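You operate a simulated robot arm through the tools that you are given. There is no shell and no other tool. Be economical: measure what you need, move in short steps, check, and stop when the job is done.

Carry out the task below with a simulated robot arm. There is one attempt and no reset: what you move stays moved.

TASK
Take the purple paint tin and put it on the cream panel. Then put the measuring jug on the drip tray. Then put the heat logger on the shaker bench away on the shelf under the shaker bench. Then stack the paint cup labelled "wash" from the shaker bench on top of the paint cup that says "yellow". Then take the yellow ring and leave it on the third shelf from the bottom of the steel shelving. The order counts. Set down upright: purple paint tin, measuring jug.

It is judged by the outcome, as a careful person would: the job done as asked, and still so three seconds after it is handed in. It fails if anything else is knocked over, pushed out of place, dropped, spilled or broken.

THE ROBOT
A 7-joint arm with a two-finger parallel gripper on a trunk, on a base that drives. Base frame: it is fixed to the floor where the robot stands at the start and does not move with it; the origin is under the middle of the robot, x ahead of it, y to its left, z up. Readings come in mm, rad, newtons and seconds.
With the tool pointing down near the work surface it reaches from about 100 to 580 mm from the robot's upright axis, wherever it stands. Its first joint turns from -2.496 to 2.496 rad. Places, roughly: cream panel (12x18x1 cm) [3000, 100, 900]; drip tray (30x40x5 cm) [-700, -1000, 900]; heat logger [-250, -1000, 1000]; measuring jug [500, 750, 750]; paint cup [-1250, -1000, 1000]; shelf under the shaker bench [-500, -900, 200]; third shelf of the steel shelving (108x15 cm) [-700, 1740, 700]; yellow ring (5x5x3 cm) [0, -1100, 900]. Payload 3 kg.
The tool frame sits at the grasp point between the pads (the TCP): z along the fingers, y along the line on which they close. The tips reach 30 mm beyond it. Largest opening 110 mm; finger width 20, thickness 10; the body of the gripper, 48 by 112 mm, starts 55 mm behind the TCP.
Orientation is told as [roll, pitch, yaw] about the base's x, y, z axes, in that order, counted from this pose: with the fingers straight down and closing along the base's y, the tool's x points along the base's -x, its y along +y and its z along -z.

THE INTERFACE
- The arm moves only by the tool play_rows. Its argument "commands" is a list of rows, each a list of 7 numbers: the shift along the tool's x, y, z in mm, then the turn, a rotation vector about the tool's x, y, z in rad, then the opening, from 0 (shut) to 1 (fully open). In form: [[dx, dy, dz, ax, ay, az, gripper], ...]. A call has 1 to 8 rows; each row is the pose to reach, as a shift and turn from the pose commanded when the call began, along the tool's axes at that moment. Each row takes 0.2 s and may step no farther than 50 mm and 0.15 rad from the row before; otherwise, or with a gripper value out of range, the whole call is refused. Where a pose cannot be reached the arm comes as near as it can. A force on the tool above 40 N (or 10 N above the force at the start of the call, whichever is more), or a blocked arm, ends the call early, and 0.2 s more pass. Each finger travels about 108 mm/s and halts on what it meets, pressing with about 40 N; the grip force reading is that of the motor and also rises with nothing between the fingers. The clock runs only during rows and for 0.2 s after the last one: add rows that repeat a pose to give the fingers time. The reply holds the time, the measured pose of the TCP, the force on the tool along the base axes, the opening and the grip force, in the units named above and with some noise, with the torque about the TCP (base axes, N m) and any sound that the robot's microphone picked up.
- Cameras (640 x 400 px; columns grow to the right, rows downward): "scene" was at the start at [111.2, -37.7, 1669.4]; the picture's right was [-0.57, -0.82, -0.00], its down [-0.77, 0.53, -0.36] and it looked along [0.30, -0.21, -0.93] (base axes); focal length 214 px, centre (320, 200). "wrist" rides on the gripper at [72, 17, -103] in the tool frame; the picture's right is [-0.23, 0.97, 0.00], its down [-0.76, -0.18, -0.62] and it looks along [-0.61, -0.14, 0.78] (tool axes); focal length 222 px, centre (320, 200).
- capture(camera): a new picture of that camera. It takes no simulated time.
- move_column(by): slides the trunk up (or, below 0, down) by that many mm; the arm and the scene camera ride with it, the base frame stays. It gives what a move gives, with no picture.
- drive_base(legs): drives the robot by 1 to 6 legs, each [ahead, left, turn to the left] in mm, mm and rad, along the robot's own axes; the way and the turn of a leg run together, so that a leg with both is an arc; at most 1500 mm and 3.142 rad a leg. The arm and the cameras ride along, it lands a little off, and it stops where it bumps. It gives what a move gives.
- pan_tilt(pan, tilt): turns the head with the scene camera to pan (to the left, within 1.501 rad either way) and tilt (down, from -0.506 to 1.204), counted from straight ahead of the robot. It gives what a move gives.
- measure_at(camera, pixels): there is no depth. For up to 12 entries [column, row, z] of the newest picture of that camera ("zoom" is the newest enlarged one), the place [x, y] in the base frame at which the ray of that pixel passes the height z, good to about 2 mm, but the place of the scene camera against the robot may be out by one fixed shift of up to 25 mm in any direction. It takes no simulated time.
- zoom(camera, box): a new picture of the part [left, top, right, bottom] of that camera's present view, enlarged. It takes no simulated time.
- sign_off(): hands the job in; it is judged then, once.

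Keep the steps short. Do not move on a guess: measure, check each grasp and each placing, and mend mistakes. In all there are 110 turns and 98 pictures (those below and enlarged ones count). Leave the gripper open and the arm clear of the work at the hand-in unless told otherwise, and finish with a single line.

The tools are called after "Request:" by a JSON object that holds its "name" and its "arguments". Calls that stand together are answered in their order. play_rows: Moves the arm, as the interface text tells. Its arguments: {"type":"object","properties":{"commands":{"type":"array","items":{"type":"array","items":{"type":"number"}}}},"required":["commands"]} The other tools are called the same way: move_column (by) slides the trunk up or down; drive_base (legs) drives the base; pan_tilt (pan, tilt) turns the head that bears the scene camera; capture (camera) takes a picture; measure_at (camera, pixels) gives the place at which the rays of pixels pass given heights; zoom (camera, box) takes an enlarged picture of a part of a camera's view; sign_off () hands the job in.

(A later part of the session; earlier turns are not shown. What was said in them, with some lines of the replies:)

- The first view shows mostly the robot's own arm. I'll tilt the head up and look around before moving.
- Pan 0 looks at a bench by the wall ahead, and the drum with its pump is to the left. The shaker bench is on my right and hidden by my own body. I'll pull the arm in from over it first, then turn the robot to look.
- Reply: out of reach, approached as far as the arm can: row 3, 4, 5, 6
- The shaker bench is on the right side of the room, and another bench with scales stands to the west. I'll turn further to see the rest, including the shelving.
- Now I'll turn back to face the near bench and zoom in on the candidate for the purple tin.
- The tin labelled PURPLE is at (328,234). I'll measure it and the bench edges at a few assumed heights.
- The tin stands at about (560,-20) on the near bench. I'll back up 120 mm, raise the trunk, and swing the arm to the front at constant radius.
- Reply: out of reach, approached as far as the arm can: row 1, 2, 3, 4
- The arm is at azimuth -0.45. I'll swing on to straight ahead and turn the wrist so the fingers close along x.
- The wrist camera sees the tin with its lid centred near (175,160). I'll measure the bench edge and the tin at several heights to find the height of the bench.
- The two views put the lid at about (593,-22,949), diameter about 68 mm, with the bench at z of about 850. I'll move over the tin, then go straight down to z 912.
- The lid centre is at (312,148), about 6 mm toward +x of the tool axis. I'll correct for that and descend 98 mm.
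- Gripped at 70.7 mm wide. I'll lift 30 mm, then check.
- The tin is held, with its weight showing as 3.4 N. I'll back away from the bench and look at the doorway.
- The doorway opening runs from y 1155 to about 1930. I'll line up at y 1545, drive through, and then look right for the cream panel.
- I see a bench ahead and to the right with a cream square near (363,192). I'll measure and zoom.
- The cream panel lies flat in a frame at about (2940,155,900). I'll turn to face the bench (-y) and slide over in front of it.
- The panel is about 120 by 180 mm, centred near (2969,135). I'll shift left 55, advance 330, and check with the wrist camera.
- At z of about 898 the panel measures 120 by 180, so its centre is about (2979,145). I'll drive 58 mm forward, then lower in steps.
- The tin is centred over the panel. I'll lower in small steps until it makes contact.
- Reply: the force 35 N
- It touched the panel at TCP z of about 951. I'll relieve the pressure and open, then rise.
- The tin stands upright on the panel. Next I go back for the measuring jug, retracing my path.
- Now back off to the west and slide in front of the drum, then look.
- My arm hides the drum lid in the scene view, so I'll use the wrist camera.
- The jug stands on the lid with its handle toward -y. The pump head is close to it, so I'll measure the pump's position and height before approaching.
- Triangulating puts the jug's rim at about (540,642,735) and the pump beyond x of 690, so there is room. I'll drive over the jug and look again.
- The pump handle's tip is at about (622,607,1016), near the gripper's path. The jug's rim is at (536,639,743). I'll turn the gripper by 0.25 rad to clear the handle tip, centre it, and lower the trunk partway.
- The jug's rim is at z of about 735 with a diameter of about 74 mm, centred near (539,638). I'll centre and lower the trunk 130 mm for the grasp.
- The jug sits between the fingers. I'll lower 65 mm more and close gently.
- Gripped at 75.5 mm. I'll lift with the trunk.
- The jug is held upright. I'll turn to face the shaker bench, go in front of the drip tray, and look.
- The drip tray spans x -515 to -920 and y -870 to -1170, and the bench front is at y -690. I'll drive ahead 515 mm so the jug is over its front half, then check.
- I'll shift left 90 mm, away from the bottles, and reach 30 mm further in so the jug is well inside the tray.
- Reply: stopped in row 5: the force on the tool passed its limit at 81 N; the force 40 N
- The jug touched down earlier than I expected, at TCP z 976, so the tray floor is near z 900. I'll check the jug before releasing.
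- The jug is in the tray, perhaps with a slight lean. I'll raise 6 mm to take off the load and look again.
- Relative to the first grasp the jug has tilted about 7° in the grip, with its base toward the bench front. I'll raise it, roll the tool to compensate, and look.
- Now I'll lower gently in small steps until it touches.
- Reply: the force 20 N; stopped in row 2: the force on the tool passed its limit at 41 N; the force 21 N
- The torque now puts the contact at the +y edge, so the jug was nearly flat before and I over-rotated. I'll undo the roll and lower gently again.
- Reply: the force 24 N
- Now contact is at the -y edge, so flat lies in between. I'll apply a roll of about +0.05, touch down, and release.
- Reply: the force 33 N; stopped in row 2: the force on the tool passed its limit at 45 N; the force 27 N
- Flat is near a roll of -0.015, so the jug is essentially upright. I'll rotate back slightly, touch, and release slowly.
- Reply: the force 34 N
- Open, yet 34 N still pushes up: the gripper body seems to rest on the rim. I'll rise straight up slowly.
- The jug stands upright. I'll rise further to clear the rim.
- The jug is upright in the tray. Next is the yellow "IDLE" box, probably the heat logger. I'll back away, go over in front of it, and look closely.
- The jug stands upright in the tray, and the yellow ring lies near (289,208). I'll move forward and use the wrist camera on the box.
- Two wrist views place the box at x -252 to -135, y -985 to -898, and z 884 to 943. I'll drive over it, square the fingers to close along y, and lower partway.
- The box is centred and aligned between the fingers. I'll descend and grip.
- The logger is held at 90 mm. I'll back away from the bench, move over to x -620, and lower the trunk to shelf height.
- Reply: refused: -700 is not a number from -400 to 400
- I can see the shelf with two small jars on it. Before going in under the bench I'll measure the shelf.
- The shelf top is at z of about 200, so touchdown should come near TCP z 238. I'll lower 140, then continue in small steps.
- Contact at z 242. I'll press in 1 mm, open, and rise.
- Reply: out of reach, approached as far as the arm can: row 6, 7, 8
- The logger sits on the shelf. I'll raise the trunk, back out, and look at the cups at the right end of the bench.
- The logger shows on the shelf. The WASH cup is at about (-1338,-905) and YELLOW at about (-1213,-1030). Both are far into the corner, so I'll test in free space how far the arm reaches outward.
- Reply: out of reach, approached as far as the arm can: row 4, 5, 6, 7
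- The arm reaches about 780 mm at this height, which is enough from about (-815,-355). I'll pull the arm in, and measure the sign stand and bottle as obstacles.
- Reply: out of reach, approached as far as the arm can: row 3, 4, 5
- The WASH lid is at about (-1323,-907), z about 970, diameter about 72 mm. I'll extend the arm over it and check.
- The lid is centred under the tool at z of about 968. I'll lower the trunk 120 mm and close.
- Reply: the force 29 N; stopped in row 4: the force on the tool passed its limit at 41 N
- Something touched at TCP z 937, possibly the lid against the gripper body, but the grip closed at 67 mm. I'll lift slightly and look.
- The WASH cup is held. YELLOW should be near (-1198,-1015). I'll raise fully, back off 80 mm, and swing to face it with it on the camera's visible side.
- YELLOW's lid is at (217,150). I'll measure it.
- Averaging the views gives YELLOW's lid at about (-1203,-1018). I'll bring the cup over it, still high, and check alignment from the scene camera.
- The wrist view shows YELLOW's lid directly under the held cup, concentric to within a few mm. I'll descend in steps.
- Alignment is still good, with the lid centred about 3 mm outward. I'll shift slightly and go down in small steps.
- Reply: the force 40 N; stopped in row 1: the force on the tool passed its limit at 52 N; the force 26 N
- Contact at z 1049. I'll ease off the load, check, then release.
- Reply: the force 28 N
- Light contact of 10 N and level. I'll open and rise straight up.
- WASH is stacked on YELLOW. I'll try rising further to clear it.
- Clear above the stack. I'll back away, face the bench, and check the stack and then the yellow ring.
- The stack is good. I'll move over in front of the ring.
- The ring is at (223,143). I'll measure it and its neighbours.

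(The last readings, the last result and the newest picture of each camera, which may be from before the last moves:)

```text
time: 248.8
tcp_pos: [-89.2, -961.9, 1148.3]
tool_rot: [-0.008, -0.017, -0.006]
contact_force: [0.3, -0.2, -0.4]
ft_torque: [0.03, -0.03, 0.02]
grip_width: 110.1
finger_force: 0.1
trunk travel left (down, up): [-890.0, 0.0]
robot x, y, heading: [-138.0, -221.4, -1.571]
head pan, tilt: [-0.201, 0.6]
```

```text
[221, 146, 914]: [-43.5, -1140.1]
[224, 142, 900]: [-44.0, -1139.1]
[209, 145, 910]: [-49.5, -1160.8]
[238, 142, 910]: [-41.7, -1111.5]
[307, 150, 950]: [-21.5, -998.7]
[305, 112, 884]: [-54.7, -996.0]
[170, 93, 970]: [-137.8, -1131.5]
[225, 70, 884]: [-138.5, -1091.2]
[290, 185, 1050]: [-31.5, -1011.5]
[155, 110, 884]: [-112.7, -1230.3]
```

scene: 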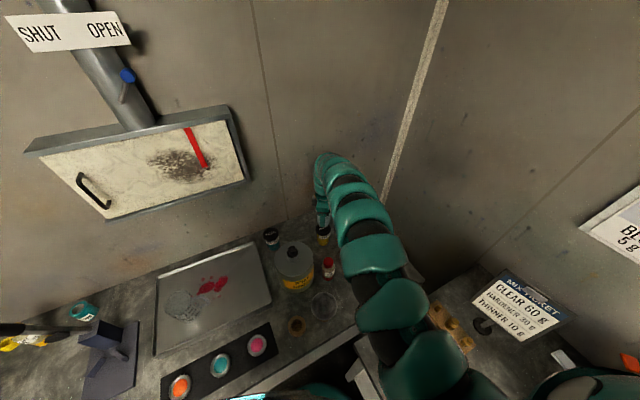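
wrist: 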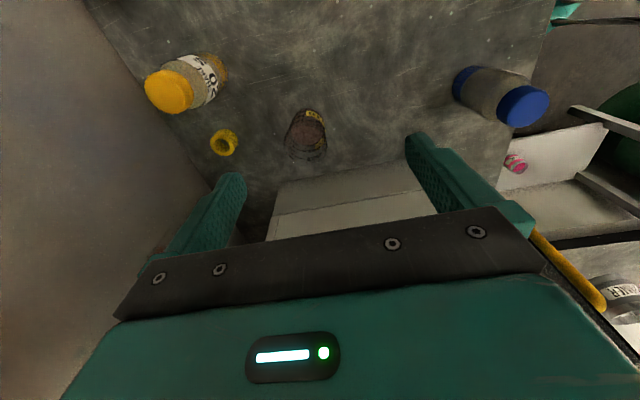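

The ring centre is (-44,-1138); the jar in front and the oven to the side leave room. I'll drive in, lower partway, and check.

Request:
{"name": "drive_base", "arguments": {"legs": [[150, 45, 0]]}}

Request:
{"name": "move_column", "arguments": {"by": -150}}

Request:
{"name": "play_rows", "arguments": {"commands": [[0, -13, 0, 0, 0, 0, 0.75], [0, -26, 0, 0, 0, 0, 0.75], [0, -26, 0, 0, 0, 0, 0.75]]}}

Request:
{"name": "capture", "arguments": {"camera": "wrist"}}

```text
time: 250.2
tcp_pos: [-44.5, -1110.1, 1148.4]
tool_rot: [-0.008, -0.011, -0.008]
contact_force: [-0.2, -0.4, 0.1]
ft_torque: [0.03, 0.01, 0.02]
grip_width: 110.2
finger_force: 0.1
trunk travel left (down, up): [-890.0, 0.0]
robot x, y, heading: [-92.7, -372.5, -1.572]
head pan, tilt: [-0.201, 0.6]
```

```text
time: 251.9
tcp_pos: [-45.3, -1110.6, 997.1]
tool_rot: [-0.008, -0.015, -0.005]
contact_force: [0.0, 0.1, 0.5]
ft_torque: [0.01, -0.04, -0.01]
grip_width: 110.0
finger_force: 0.0
trunk travel left (down, up): [-740.0, 150.0]
robot x, y, heading: [-96.1, -371.7, -1.571]
head pan, tilt: [-0.201, 0.6]
```

```text
time: 252.7
tcp_pos: [-44.0, -1136.5, 998.5]
tool_rot: [-0.008, -0.014, -0.008]
contact_force: [0.5, -0.4, 0.8]
ft_torque: [0.02, 0.0, -0.02]
grip_width: 82.5
finger_force: 0.0
trunk travel left (down, up): [-740.0, 150.0]
robot x, y, heading: [-92.5, -371.5, -1.569]
head pan, tilt: [-0.201, 0.6]
```

```text
10 pictures are left
```

wrist: 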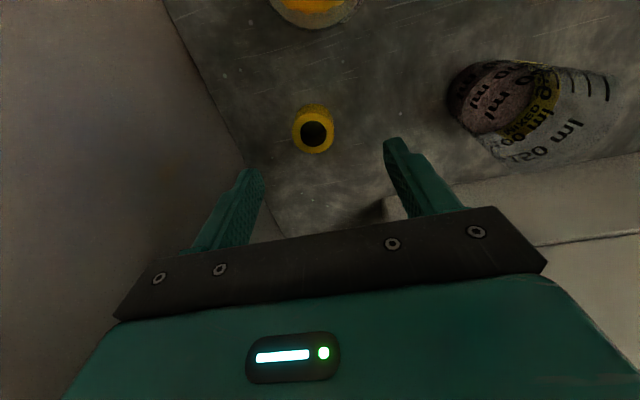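

The ring is nearly centred, about 5 mm inward. I'll correct, lower 79 mm, and close.

Request:
{"name": "play_rows", "arguments": {"commands": [[0, -5, 0, 0, 0, 0, 0.75], [0, -5, 0, 0, 0, 0, 0.75]]}}

Request:
{"name": "move_column", "arguments": {"by": -78}}

Request:
{"name": "play_rows", "arguments": {"commands": [[0, 0, 0, 0, 0, 0, 0.55], [0, 0, 0, 0, 0, 0, 0.4], [0, 0, 0, 0, 0, 0, 0.3], [0, 0, 0, 0, 0, 0, 0.3]]}}

Request:
{"name": "move_column", "arguments": {"by": 228}}

Request:
{"name": "capture", "arguments": {"camera": "wrist"}}

```text
time: 253.3
tcp_pos: [-44.7, -1139.6, 998.1]
tool_rot: [-0.01, -0.012, -0.007]
contact_force: [-0.3, -0.5, -0.3]
ft_torque: [-0.03, 0.0, 0.04]
grip_width: 82.5
finger_force: 0.0
trunk travel left (down, up): [-740.0, 150.0]
robot x, y, heading: [-95.0, -373.3, -1.57]
head pan, tilt: [-0.201, 0.6]
```

```text
time: 254.5
tcp_pos: [-45.6, -1140.6, 920.8]
tool_rot: [-0.009, -0.012, -0.007]
contact_force: [-0.5, -0.5, -0.5]
ft_torque: [-0.03, -0.02, 0.01]
grip_width: 82.7
finger_force: 0.0
trunk travel left (down, up): [-662.0, 228.0]
robot x, y, heading: [-92.8, -371.2, -1.572]
head pan, tilt: [-0.201, 0.6]
```

```text
time: 255.5
tcp_pos: [-44.7, -1139.7, 920.7]
tool_rot: [-0.007, -0.014, -0.007]
contact_force: [0.1, 0.4, 2.4]
ft_torque: [0.04, -0.06, 0.0]
grip_width: 39.1
finger_force: 39.6
trunk travel left (down, up): [-662.0, 228.0]
robot x, y, heading: [-95.7, -373.5, -1.57]
head pan, tilt: [-0.201, 0.6]
```

```text
time: 257.9
tcp_pos: [-44.7, -1140.5, 1149.1]
tool_rot: [-0.009, -0.012, -0.008]
contact_force: [0.3, -0.1, 0.3]
ft_torque: [0.01, 0.03, 0.0]
grip_width: 39.4
finger_force: 40.5
trunk travel left (down, up): [-890.0, 0.0]
robot x, y, heading: [-97.1, -370.3, -1.57]
head pan, tilt: [-0.201, 0.6]
```

```text
9 pictures are left
```

wrist: 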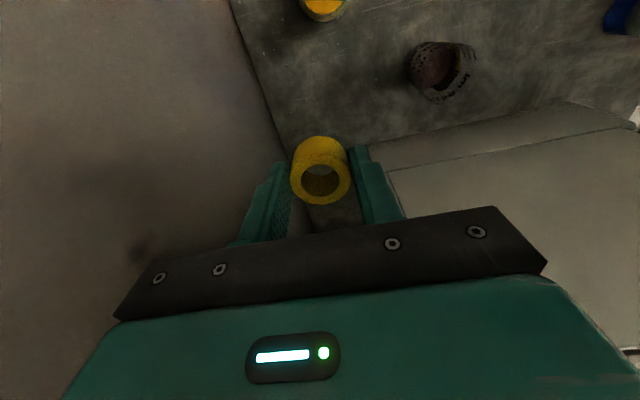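

The ring is held at 39 mm. I'll back away, turn right through 180° to face the shelving, approach, and look at the third shelf.

Request:
{"name": "drive_base", "arguments": {"legs": [[-300, 0, 0], [0, 0, -3.141]]}}

Request:
{"name": "drive_base", "arguments": {"legs": [[450, 450, 0]]}}

Request:
{"name": "move_column", "arguments": {"by": -400}}

Request:
{"name": "pan_tilt", "arguments": {"pan": 0.1, "tilt": 0.35}}

Request:
{"name": "capture", "arguments": {"camera": "scene"}}

```text
time: 267.3
tcp_pos: [-146.4, 698.5, 1149.1]
tool_rot: [-0.009, -0.012, 3.135]
contact_force: [-0.1, 0.6, -0.4]
ft_torque: [0.0, 0.01, 0.03]
grip_width: 39.4
finger_force: 40.0
trunk travel left (down, up): [-890.0, 0.0]
robot x, y, heading: [-93.8, -72.0, 1.568]
head pan, tilt: [-0.201, 0.6]
```

```text
time: 270.8
tcp_pos: [-601.1, 1147.1, 1148.7]
tool_rot: [-0.007, -0.012, 3.14]
contact_force: [1.0, -0.3, -0.2]
ft_torque: [0.0, 0.0, 0.0]
grip_width: 39.2
finger_force: 40.1
trunk travel left (down, up): [-890.0, 0.0]
robot x, y, heading: [-546.1, 379.7, 1.58]
head pan, tilt: [-0.201, 0.6]
```

```text
time: 274.6
tcp_pos: [-602.5, 1148.9, 749.3]
tool_rot: [-0.01, -0.013, 3.14]
contact_force: [-0.5, -0.6, 0.3]
ft_torque: [-0.03, -0.05, 0.01]
grip_width: 39.2
finger_force: 40.3
trunk travel left (down, up): [-490.0, 400.0]
robot x, y, heading: [-549.2, 376.0, 1.578]
head pan, tilt: [-0.201, 0.6]
```

```text
time: 275.4
tcp_pos: [-601.8, 1147.1, 749.3]
tool_rot: [-0.01, -0.014, 3.14]
contact_force: [0.3, 0.3, -0.3]
ft_torque: [0.01, 0.0, 0.0]
grip_width: 39.4
finger_force: 39.5
trunk travel left (down, up): [-490.0, 400.0]
robot x, y, heading: [-544.7, 375.6, 1.577]
head pan, tilt: [0.099, 0.351]
```

```text
8 pictures are left
```

scene: 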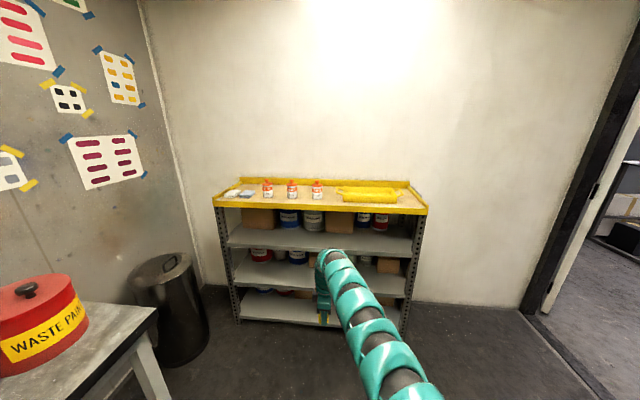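

The third shelf from the bottom, just under the yellow top, has a free strip along its front. I'll zoom and measure.

Request:
{"name": "zoom", "arguments": {"camera": "scene", "box": [200, 165, 440, 315]}}

Request:
{"name": "measure_at", "arguments": {"camera": "scene", "pixels": [[290, 248, 700], [290, 248, 650], [290, 229, 700], [290, 210, 1000], [290, 210, 950], [290, 285, 450], [290, 320, 150], [245, 230, 700], [340, 232, 700]]}}

```text
2.67 times, centred on (320, 240) of scene
```

zoom: 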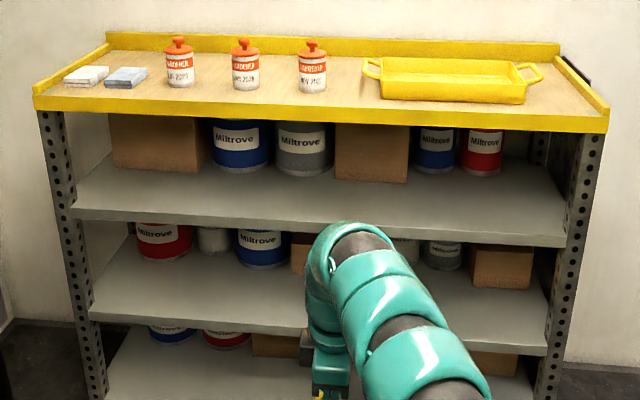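

```text
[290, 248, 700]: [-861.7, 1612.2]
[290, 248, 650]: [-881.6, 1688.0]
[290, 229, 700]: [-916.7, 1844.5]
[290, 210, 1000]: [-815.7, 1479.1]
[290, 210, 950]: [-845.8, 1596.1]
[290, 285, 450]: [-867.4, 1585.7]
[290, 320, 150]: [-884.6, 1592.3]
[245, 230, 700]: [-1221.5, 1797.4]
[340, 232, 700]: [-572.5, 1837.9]
```

Shelf 3's front edge is near y 1665 at z of about 665, with about 250 mm of gap above it. A vertical tool would not fit under the top shelf, so I'll turn the wrist so the fingers close along x and then tilt the tool forward, here in free space.

Request:
{"name": "play_rows", "arguments": {"commands": [[0, 0, 0, 0, 0, 0.14, 0.25], [0, 0, 0, 0, 0, 0.28, 0.25], [0, 0, 0, 0, 0, 0.42, 0.25], [0, 0, 0, 0, 0, 0.56, 0.25], [0, 0, 0, 0, 0, 0.7, 0.25], [0, 0, 0, 0, 0, 0.84, 0.25], [0, 0, 0, 0, 0, 0.98, 0.25], [0, 0, 0, 0, 0, 1.12, 0.25]]}}

Request:
{"name": "play_rows", "arguments": {"commands": [[0, 0, 0, 0, 0, 0.14, 0.25], [0, 0, 0, 0, 0, 0.28, 0.25], [0, 0, 0, 0, 0, 0.42, 0.25], [0, 0, 0, 0, 0, 0.45, 0.25], [0, 0, 0, 0, 0, 0.45, 0.25]]}}

Request:
{"name": "play_rows", "arguments": {"commands": [[0, 0, 0, 0, -0.13, 0, 0.25], [0, 0, 0, 0, -0.26, 0, 0.25], [0, 0, 0, 0, -0.39, 0, 0.25], [0, 0, 0, 0, -0.52, 0, 0.25], [0, 0, 0, 0, -0.62, 0, 0.25], [0, 0, 0, 0, -0.62, 0, 0.25]]}}

Request:
{"name": "capture", "arguments": {"camera": "wrist"}}

```text
time: 277.2
tcp_pos: [-601.1, 1147.0, 748.9]
tool_rot: [0.01, -0.012, 2.019]
contact_force: [0.4, -0.3, 1.0]
ft_torque: [-0.01, 0.0, 0.01]
grip_width: 39.6
finger_force: 40.0
trunk travel left (down, up): [-490.0, 400.0]
robot x, y, heading: [-544.4, 380.6, 1.578]
head pan, tilt: [0.099, 0.351]
```

```text
time: 278.4
tcp_pos: [-600.8, 1147.4, 748.4]
tool_rot: [0.012, -0.01, 1.571]
contact_force: [-0.5, 0.1, 0.1]
ft_torque: [0.0, 0.0, 0.01]
grip_width: 39.5
finger_force: 39.8
trunk travel left (down, up): [-490.0, 400.0]
robot x, y, heading: [-545.7, 378.1, 1.58]
head pan, tilt: [0.099, 0.351]
```

```text
time: 279.9
tcp_pos: [-601.4, 1147.5, 749.8]
tool_rot: [0.016, -0.629, 1.56]
contact_force: [-0.5, -0.5, 0.4]
ft_torque: [-0.01, 0.02, 0.02]
grip_width: 39.2
finger_force: 40.1
trunk travel left (down, up): [-490.0, 400.0]
robot x, y, heading: [-545.4, 376.8, 1.575]
head pan, tilt: [0.099, 0.351]
```

```text
6 pictures are left
```

wrist: 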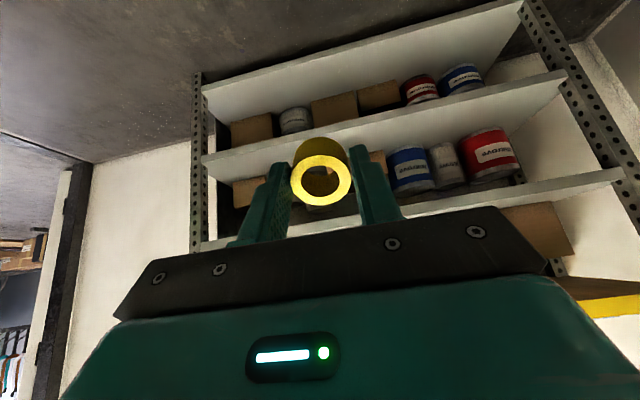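

The camera now looks in upside down; the third shelf's front edge runs from (205,243) to (622,172). I'll measure it from here, then from nearer.

Request:
{"name": "measure_at", "arguments": {"camera": "wrist", "pixels": [[450, 201, 650], [450, 201, 670], [450, 201, 690], [450, 201, 710], [450, 101, 400], [450, 101, 450]]}}

Request:
{"name": "drive_base", "arguments": {"legs": [[250, 0, 0]]}}

Request:
{"name": "capture", "arguments": {"camera": "wrist"}}

```text
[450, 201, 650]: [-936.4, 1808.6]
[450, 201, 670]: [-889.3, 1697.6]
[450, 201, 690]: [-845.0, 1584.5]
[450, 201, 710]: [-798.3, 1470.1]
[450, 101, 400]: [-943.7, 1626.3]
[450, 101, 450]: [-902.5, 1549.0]
```

```text
time: 281.7
tcp_pos: [-601.3, 1397.8, 748.4]
tool_rot: [0.015, -0.628, 1.561]
contact_force: [-0.3, 0.2, 0.1]
ft_torque: [-0.01, 0.05, 0.0]
grip_width: 39.1
finger_force: 40.2
trunk travel left (down, up): [-490.0, 400.0]
robot x, y, heading: [-549.1, 634.0, 1.577]
head pan, tilt: [0.099, 0.351]
```

```text
5 pictures are left
```

wrist: 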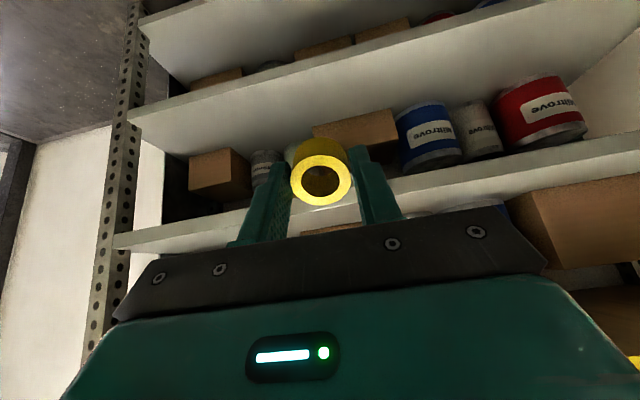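

Request:
{"name": "measure_at", "arguments": {"camera": "wrist", "pixels": [[450, 169, 640], [450, 169, 660], [450, 169, 680], [450, 169, 700], [450, 182, 660], [450, 182, 680], [590, 185, 680], [590, 185, 700]]}}

Request:
{"name": "zoom", "arguments": {"camera": "wrist", "box": [360, 90, 600, 240]}}

```text
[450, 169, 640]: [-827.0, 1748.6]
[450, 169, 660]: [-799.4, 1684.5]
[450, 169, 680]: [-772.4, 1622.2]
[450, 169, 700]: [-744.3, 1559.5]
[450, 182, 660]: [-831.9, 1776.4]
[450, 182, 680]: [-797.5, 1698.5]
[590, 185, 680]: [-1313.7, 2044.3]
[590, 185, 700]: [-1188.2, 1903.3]
```

```text
2.67 times, centred on (480, 165) of wrist
```

zoom: 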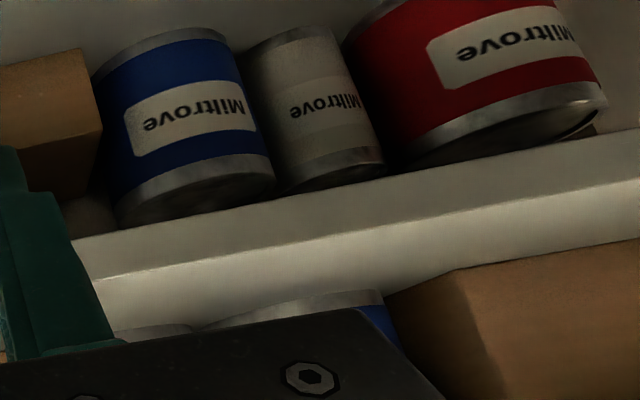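

The lip's top edge is at z of about 690 at y about 1670. I'll raise 30 mm, drive in so the ring is about 35 mm past the edge, and lower gently.

Request:
{"name": "move_column", "arguments": {"by": 30}}

Request:
{"name": "drive_base", "arguments": {"legs": [[220, 0, 0]]}}

Request:
{"name": "drive_base", "arguments": {"legs": [[90, 0, 0]]}}

Request:
{"name": "capture", "arguments": {"camera": "wrist"}}

```text
time: 282.4
tcp_pos: [-602.5, 1398.1, 777.6]
tool_rot: [0.015, -0.628, 1.56]
contact_force: [-0.1, 0.2, 0.0]
ft_torque: [-0.03, 0.02, -0.02]
grip_width: 39.2
finger_force: 39.5
trunk travel left (down, up): [-520.0, 370.0]
robot x, y, heading: [-548.9, 628.1, 1.574]
head pan, tilt: [0.099, 0.351]
```

```text
time: 284.1
tcp_pos: [-604.7, 1619.3, 778.1]
tool_rot: [0.016, -0.626, 1.56]
contact_force: [0.8, 0.4, -0.8]
ft_torque: [-0.01, 0.04, 0.0]
grip_width: 39.2
finger_force: 39.9
trunk travel left (down, up): [-520.0, 370.0]
robot x, y, heading: [-548.6, 848.1, 1.576]
head pan, tilt: [0.099, 0.351]
```

```text
time: 285.2
tcp_pos: [-604.1, 1709.6, 778.2]
tool_rot: [0.016, -0.627, 1.559]
contact_force: [0.6, 1.0, -0.4]
ft_torque: [-0.01, -0.01, -0.04]
grip_width: 39.7
finger_force: 40.1
trunk travel left (down, up): [-520.0, 370.0]
robot x, y, heading: [-548.7, 941.2, 1.576]
head pan, tilt: [0.099, 0.351]
```

```text
3 pictures are left
```

wrist: 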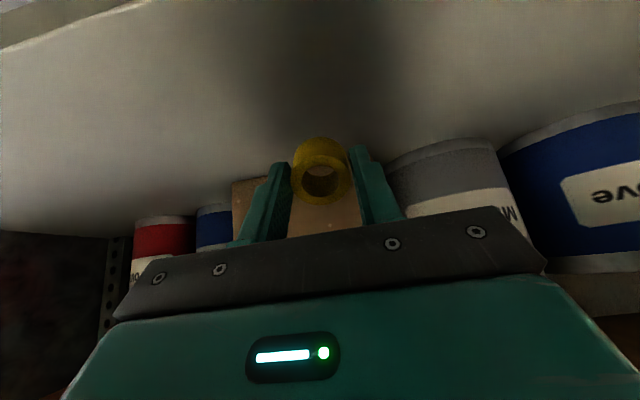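

The ring is over the third shelf. I'll check the front edge position and then lower.

Request:
{"name": "measure_at", "arguments": {"camera": "wrist", "pixels": [[100, 25, 670], [100, 25, 690], [100, 25, 710], [260, 180, 690], [440, 150, 690]]}}

Request:
{"name": "move_column", "arguments": {"by": -30}}

```text
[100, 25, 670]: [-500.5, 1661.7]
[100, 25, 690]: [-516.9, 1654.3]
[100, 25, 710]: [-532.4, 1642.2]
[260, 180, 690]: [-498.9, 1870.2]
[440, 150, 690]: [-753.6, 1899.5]
```

```text
time: 286.0
tcp_pos: [-604.0, 1709.0, 748.1]
tool_rot: [0.015, -0.627, 1.561]
contact_force: [-0.2, 0.5, 0.7]
ft_torque: [0.0, 0.02, 0.0]
grip_width: 39.3
finger_force: 39.9
trunk travel left (down, up): [-490.0, 400.0]
robot x, y, heading: [-550.3, 944.1, 1.573]
head pan, tilt: [0.099, 0.351]
```

Request:
{"name": "move_column", "arguments": {"by": -8}}

Request:
{"name": "move_column", "arguments": {"by": -4}}

Request:
{"name": "move_column", "arguments": {"by": -4}}

Request:
{"name": "move_column", "arguments": {"by": -3}}

```text
time: 286.6
tcp_pos: [-605.6, 1709.4, 742.3]
tool_rot: [0.016, -0.63, 1.561]
contact_force: [0.2, 1.4, 10.2]
ft_torque: [0.14, -0.04, -0.02]
grip_width: 39.5
finger_force: 40.2
trunk travel left (down, up): [-482.0, 408.0]
robot x, y, heading: [-549.8, 940.0, 1.576]
head pan, tilt: [0.099, 0.351]
```

```text
time: 287.1
tcp_pos: [-603.8, 1710.1, 741.4]
tool_rot: [0.017, -0.637, 1.559]
contact_force: [0.2, 3.9, 31.1]
ft_torque: [0.51, -0.12, 0.02]
grip_width: 39.2
finger_force: 40.0
trunk travel left (down, up): [-478.0, 412.0]
robot x, y, heading: [-550.9, 941.4, 1.57]
head pan, tilt: [0.099, 0.351]
```

```text
time: 287.5
tcp_pos: [-605.7, 1709.8, 742.1]
tool_rot: [0.022, -0.643, 1.557]
contact_force: [0.3, -7.6, 17.8]
ft_torque: [-0.09, -0.13, -0.09]
grip_width: 39.1
finger_force: 40.2
trunk travel left (down, up): [-476.0, 414.0]
robot x, y, heading: [-548.7, 942.3, 1.578]
head pan, tilt: [0.099, 0.351]
stopped: the force on the tool passed its limit at 45 N (the readings are from after the stop); the commanded pose is now the measured one
```

```text
time: 288.0
tcp_pos: [-603.1, 1710.3, 741.1]
tool_rot: [0.021, -0.649, 1.556]
contact_force: [-0.1, 0.2, 35.7]
ft_torque: [0.42, -0.17, -0.02]
grip_width: 39.3
finger_force: 39.8
trunk travel left (down, up): [-473.0, 417.0]
robot x, y, heading: [-551.3, 941.1, 1.579]
head pan, tilt: [0.099, 0.351]
```

The ring's edge is on the shelf. I'll ease up 4 mm and open so it lies down flat, then wait.

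Request:
{"name": "move_column", "arguments": {"by": 4}}

Request:
{"name": "play_rows", "arguments": {"commands": [[0, 0, 0, 0, 0, 0, 0.5], [0, 0, 0, 0, 0, 0, 0.7], [0, 0, 0, 0, 0, 0, 0.7], [0, 0, 0, 0, 0, 0, 0.7], [0, 0, 0, 0, 0, 0, 0.7]]}}

Request:
{"name": "capture", "arguments": {"camera": "wrist"}}

```text
time: 288.5
tcp_pos: [-604.5, 1709.8, 741.2]
tool_rot: [0.02, -0.64, 1.558]
contact_force: [-2.5, 6.1, 25.9]
ft_torque: [0.55, -0.04, 0.07]
grip_width: 39.4
finger_force: 40.5
trunk travel left (down, up): [-477.0, 413.0]
robot x, y, heading: [-547.6, 939.2, 1.575]
head pan, tilt: [0.099, 0.351]
```

```text
time: 289.7
tcp_pos: [-603.5, 1710.3, 740.1]
tool_rot: [0.019, -0.637, 1.558]
contact_force: [0.0, 0.0, 0.2]
ft_torque: [-0.05, -0.05, -0.01]
grip_width: 77.2
finger_force: 0.1
trunk travel left (down, up): [-477.0, 413.0]
robot x, y, heading: [-546.2, 940.5, 1.577]
head pan, tilt: [0.099, 0.351]
```

```text
2 pictures are left
```

wrist: 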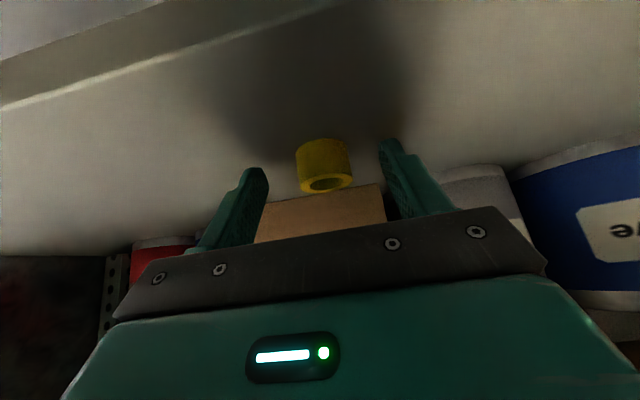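

The ring lies flat on the third shelf. I'll raise a little, back straight out, and open fully.

Request:
{"name": "move_column", "arguments": {"by": 12}}

Request:
{"name": "drive_base", "arguments": {"legs": [[-350, 0, 0]]}}

Request:
{"name": "play_rows", "arguments": {"commands": [[0, 0, 0, 0, 0, 0, 1], [0, 0, 0, 0, 0, 0, 1], [0, 0, 0, 0, 0, 0, 1]]}}

Request:
{"name": "zoom", "arguments": {"camera": "scene", "box": [160, 130, 480, 330]}}

```text
time: 290.3
tcp_pos: [-605.3, 1712.0, 750.7]
tool_rot: [0.019, -0.637, 1.558]
contact_force: [-0.7, -0.3, -0.9]
ft_torque: [0.0, 0.01, 0.03]
grip_width: 77.0
finger_force: 0.0
trunk travel left (down, up): [-489.0, 401.0]
robot x, y, heading: [-548.4, 941.4, 1.572]
head pan, tilt: [0.099, 0.351]
```

```text
time: 292.6
tcp_pos: [-603.9, 1364.7, 751.5]
tool_rot: [0.017, -0.638, 1.559]
contact_force: [0.1, 0.1, 0.1]
ft_torque: [0.0, 0.02, -0.03]
grip_width: 76.8
finger_force: 0.1
trunk travel left (down, up): [-489.0, 401.0]
robot x, y, heading: [-548.2, 595.5, 1.578]
head pan, tilt: [0.099, 0.351]
```

```text
time: 293.4
tcp_pos: [-603.6, 1366.1, 750.3]
tool_rot: [0.02, -0.636, 1.562]
contact_force: [0.6, -0.2, -0.1]
ft_torque: [0.03, -0.03, -0.02]
grip_width: 110.0
finger_force: 0.1
trunk travel left (down, up): [-489.0, 401.0]
robot x, y, heading: [-546.7, 597.3, 1.578]
head pan, tilt: [0.099, 0.351]
```

```text
2.00 times, centred on (320, 230) of scene
```

zoom: 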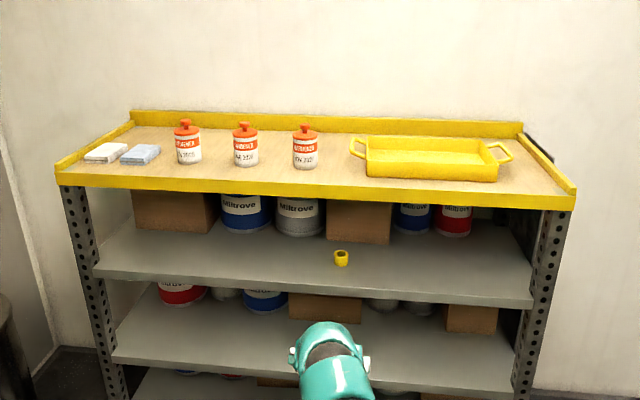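

The ring sits on the third shelf from the bottom, and all five placements have been checked. The gripper is open and the arm is clear, so I'm handing in.

Request:
{"name": "sign_off", "arguments": {}}

```text
The job is handed in.
```

All five placements were made in the order asked and checked by camera; on set-down the jug was pressed against the tray with up to 81 N, and it was standing upright in the pictures afterwards.
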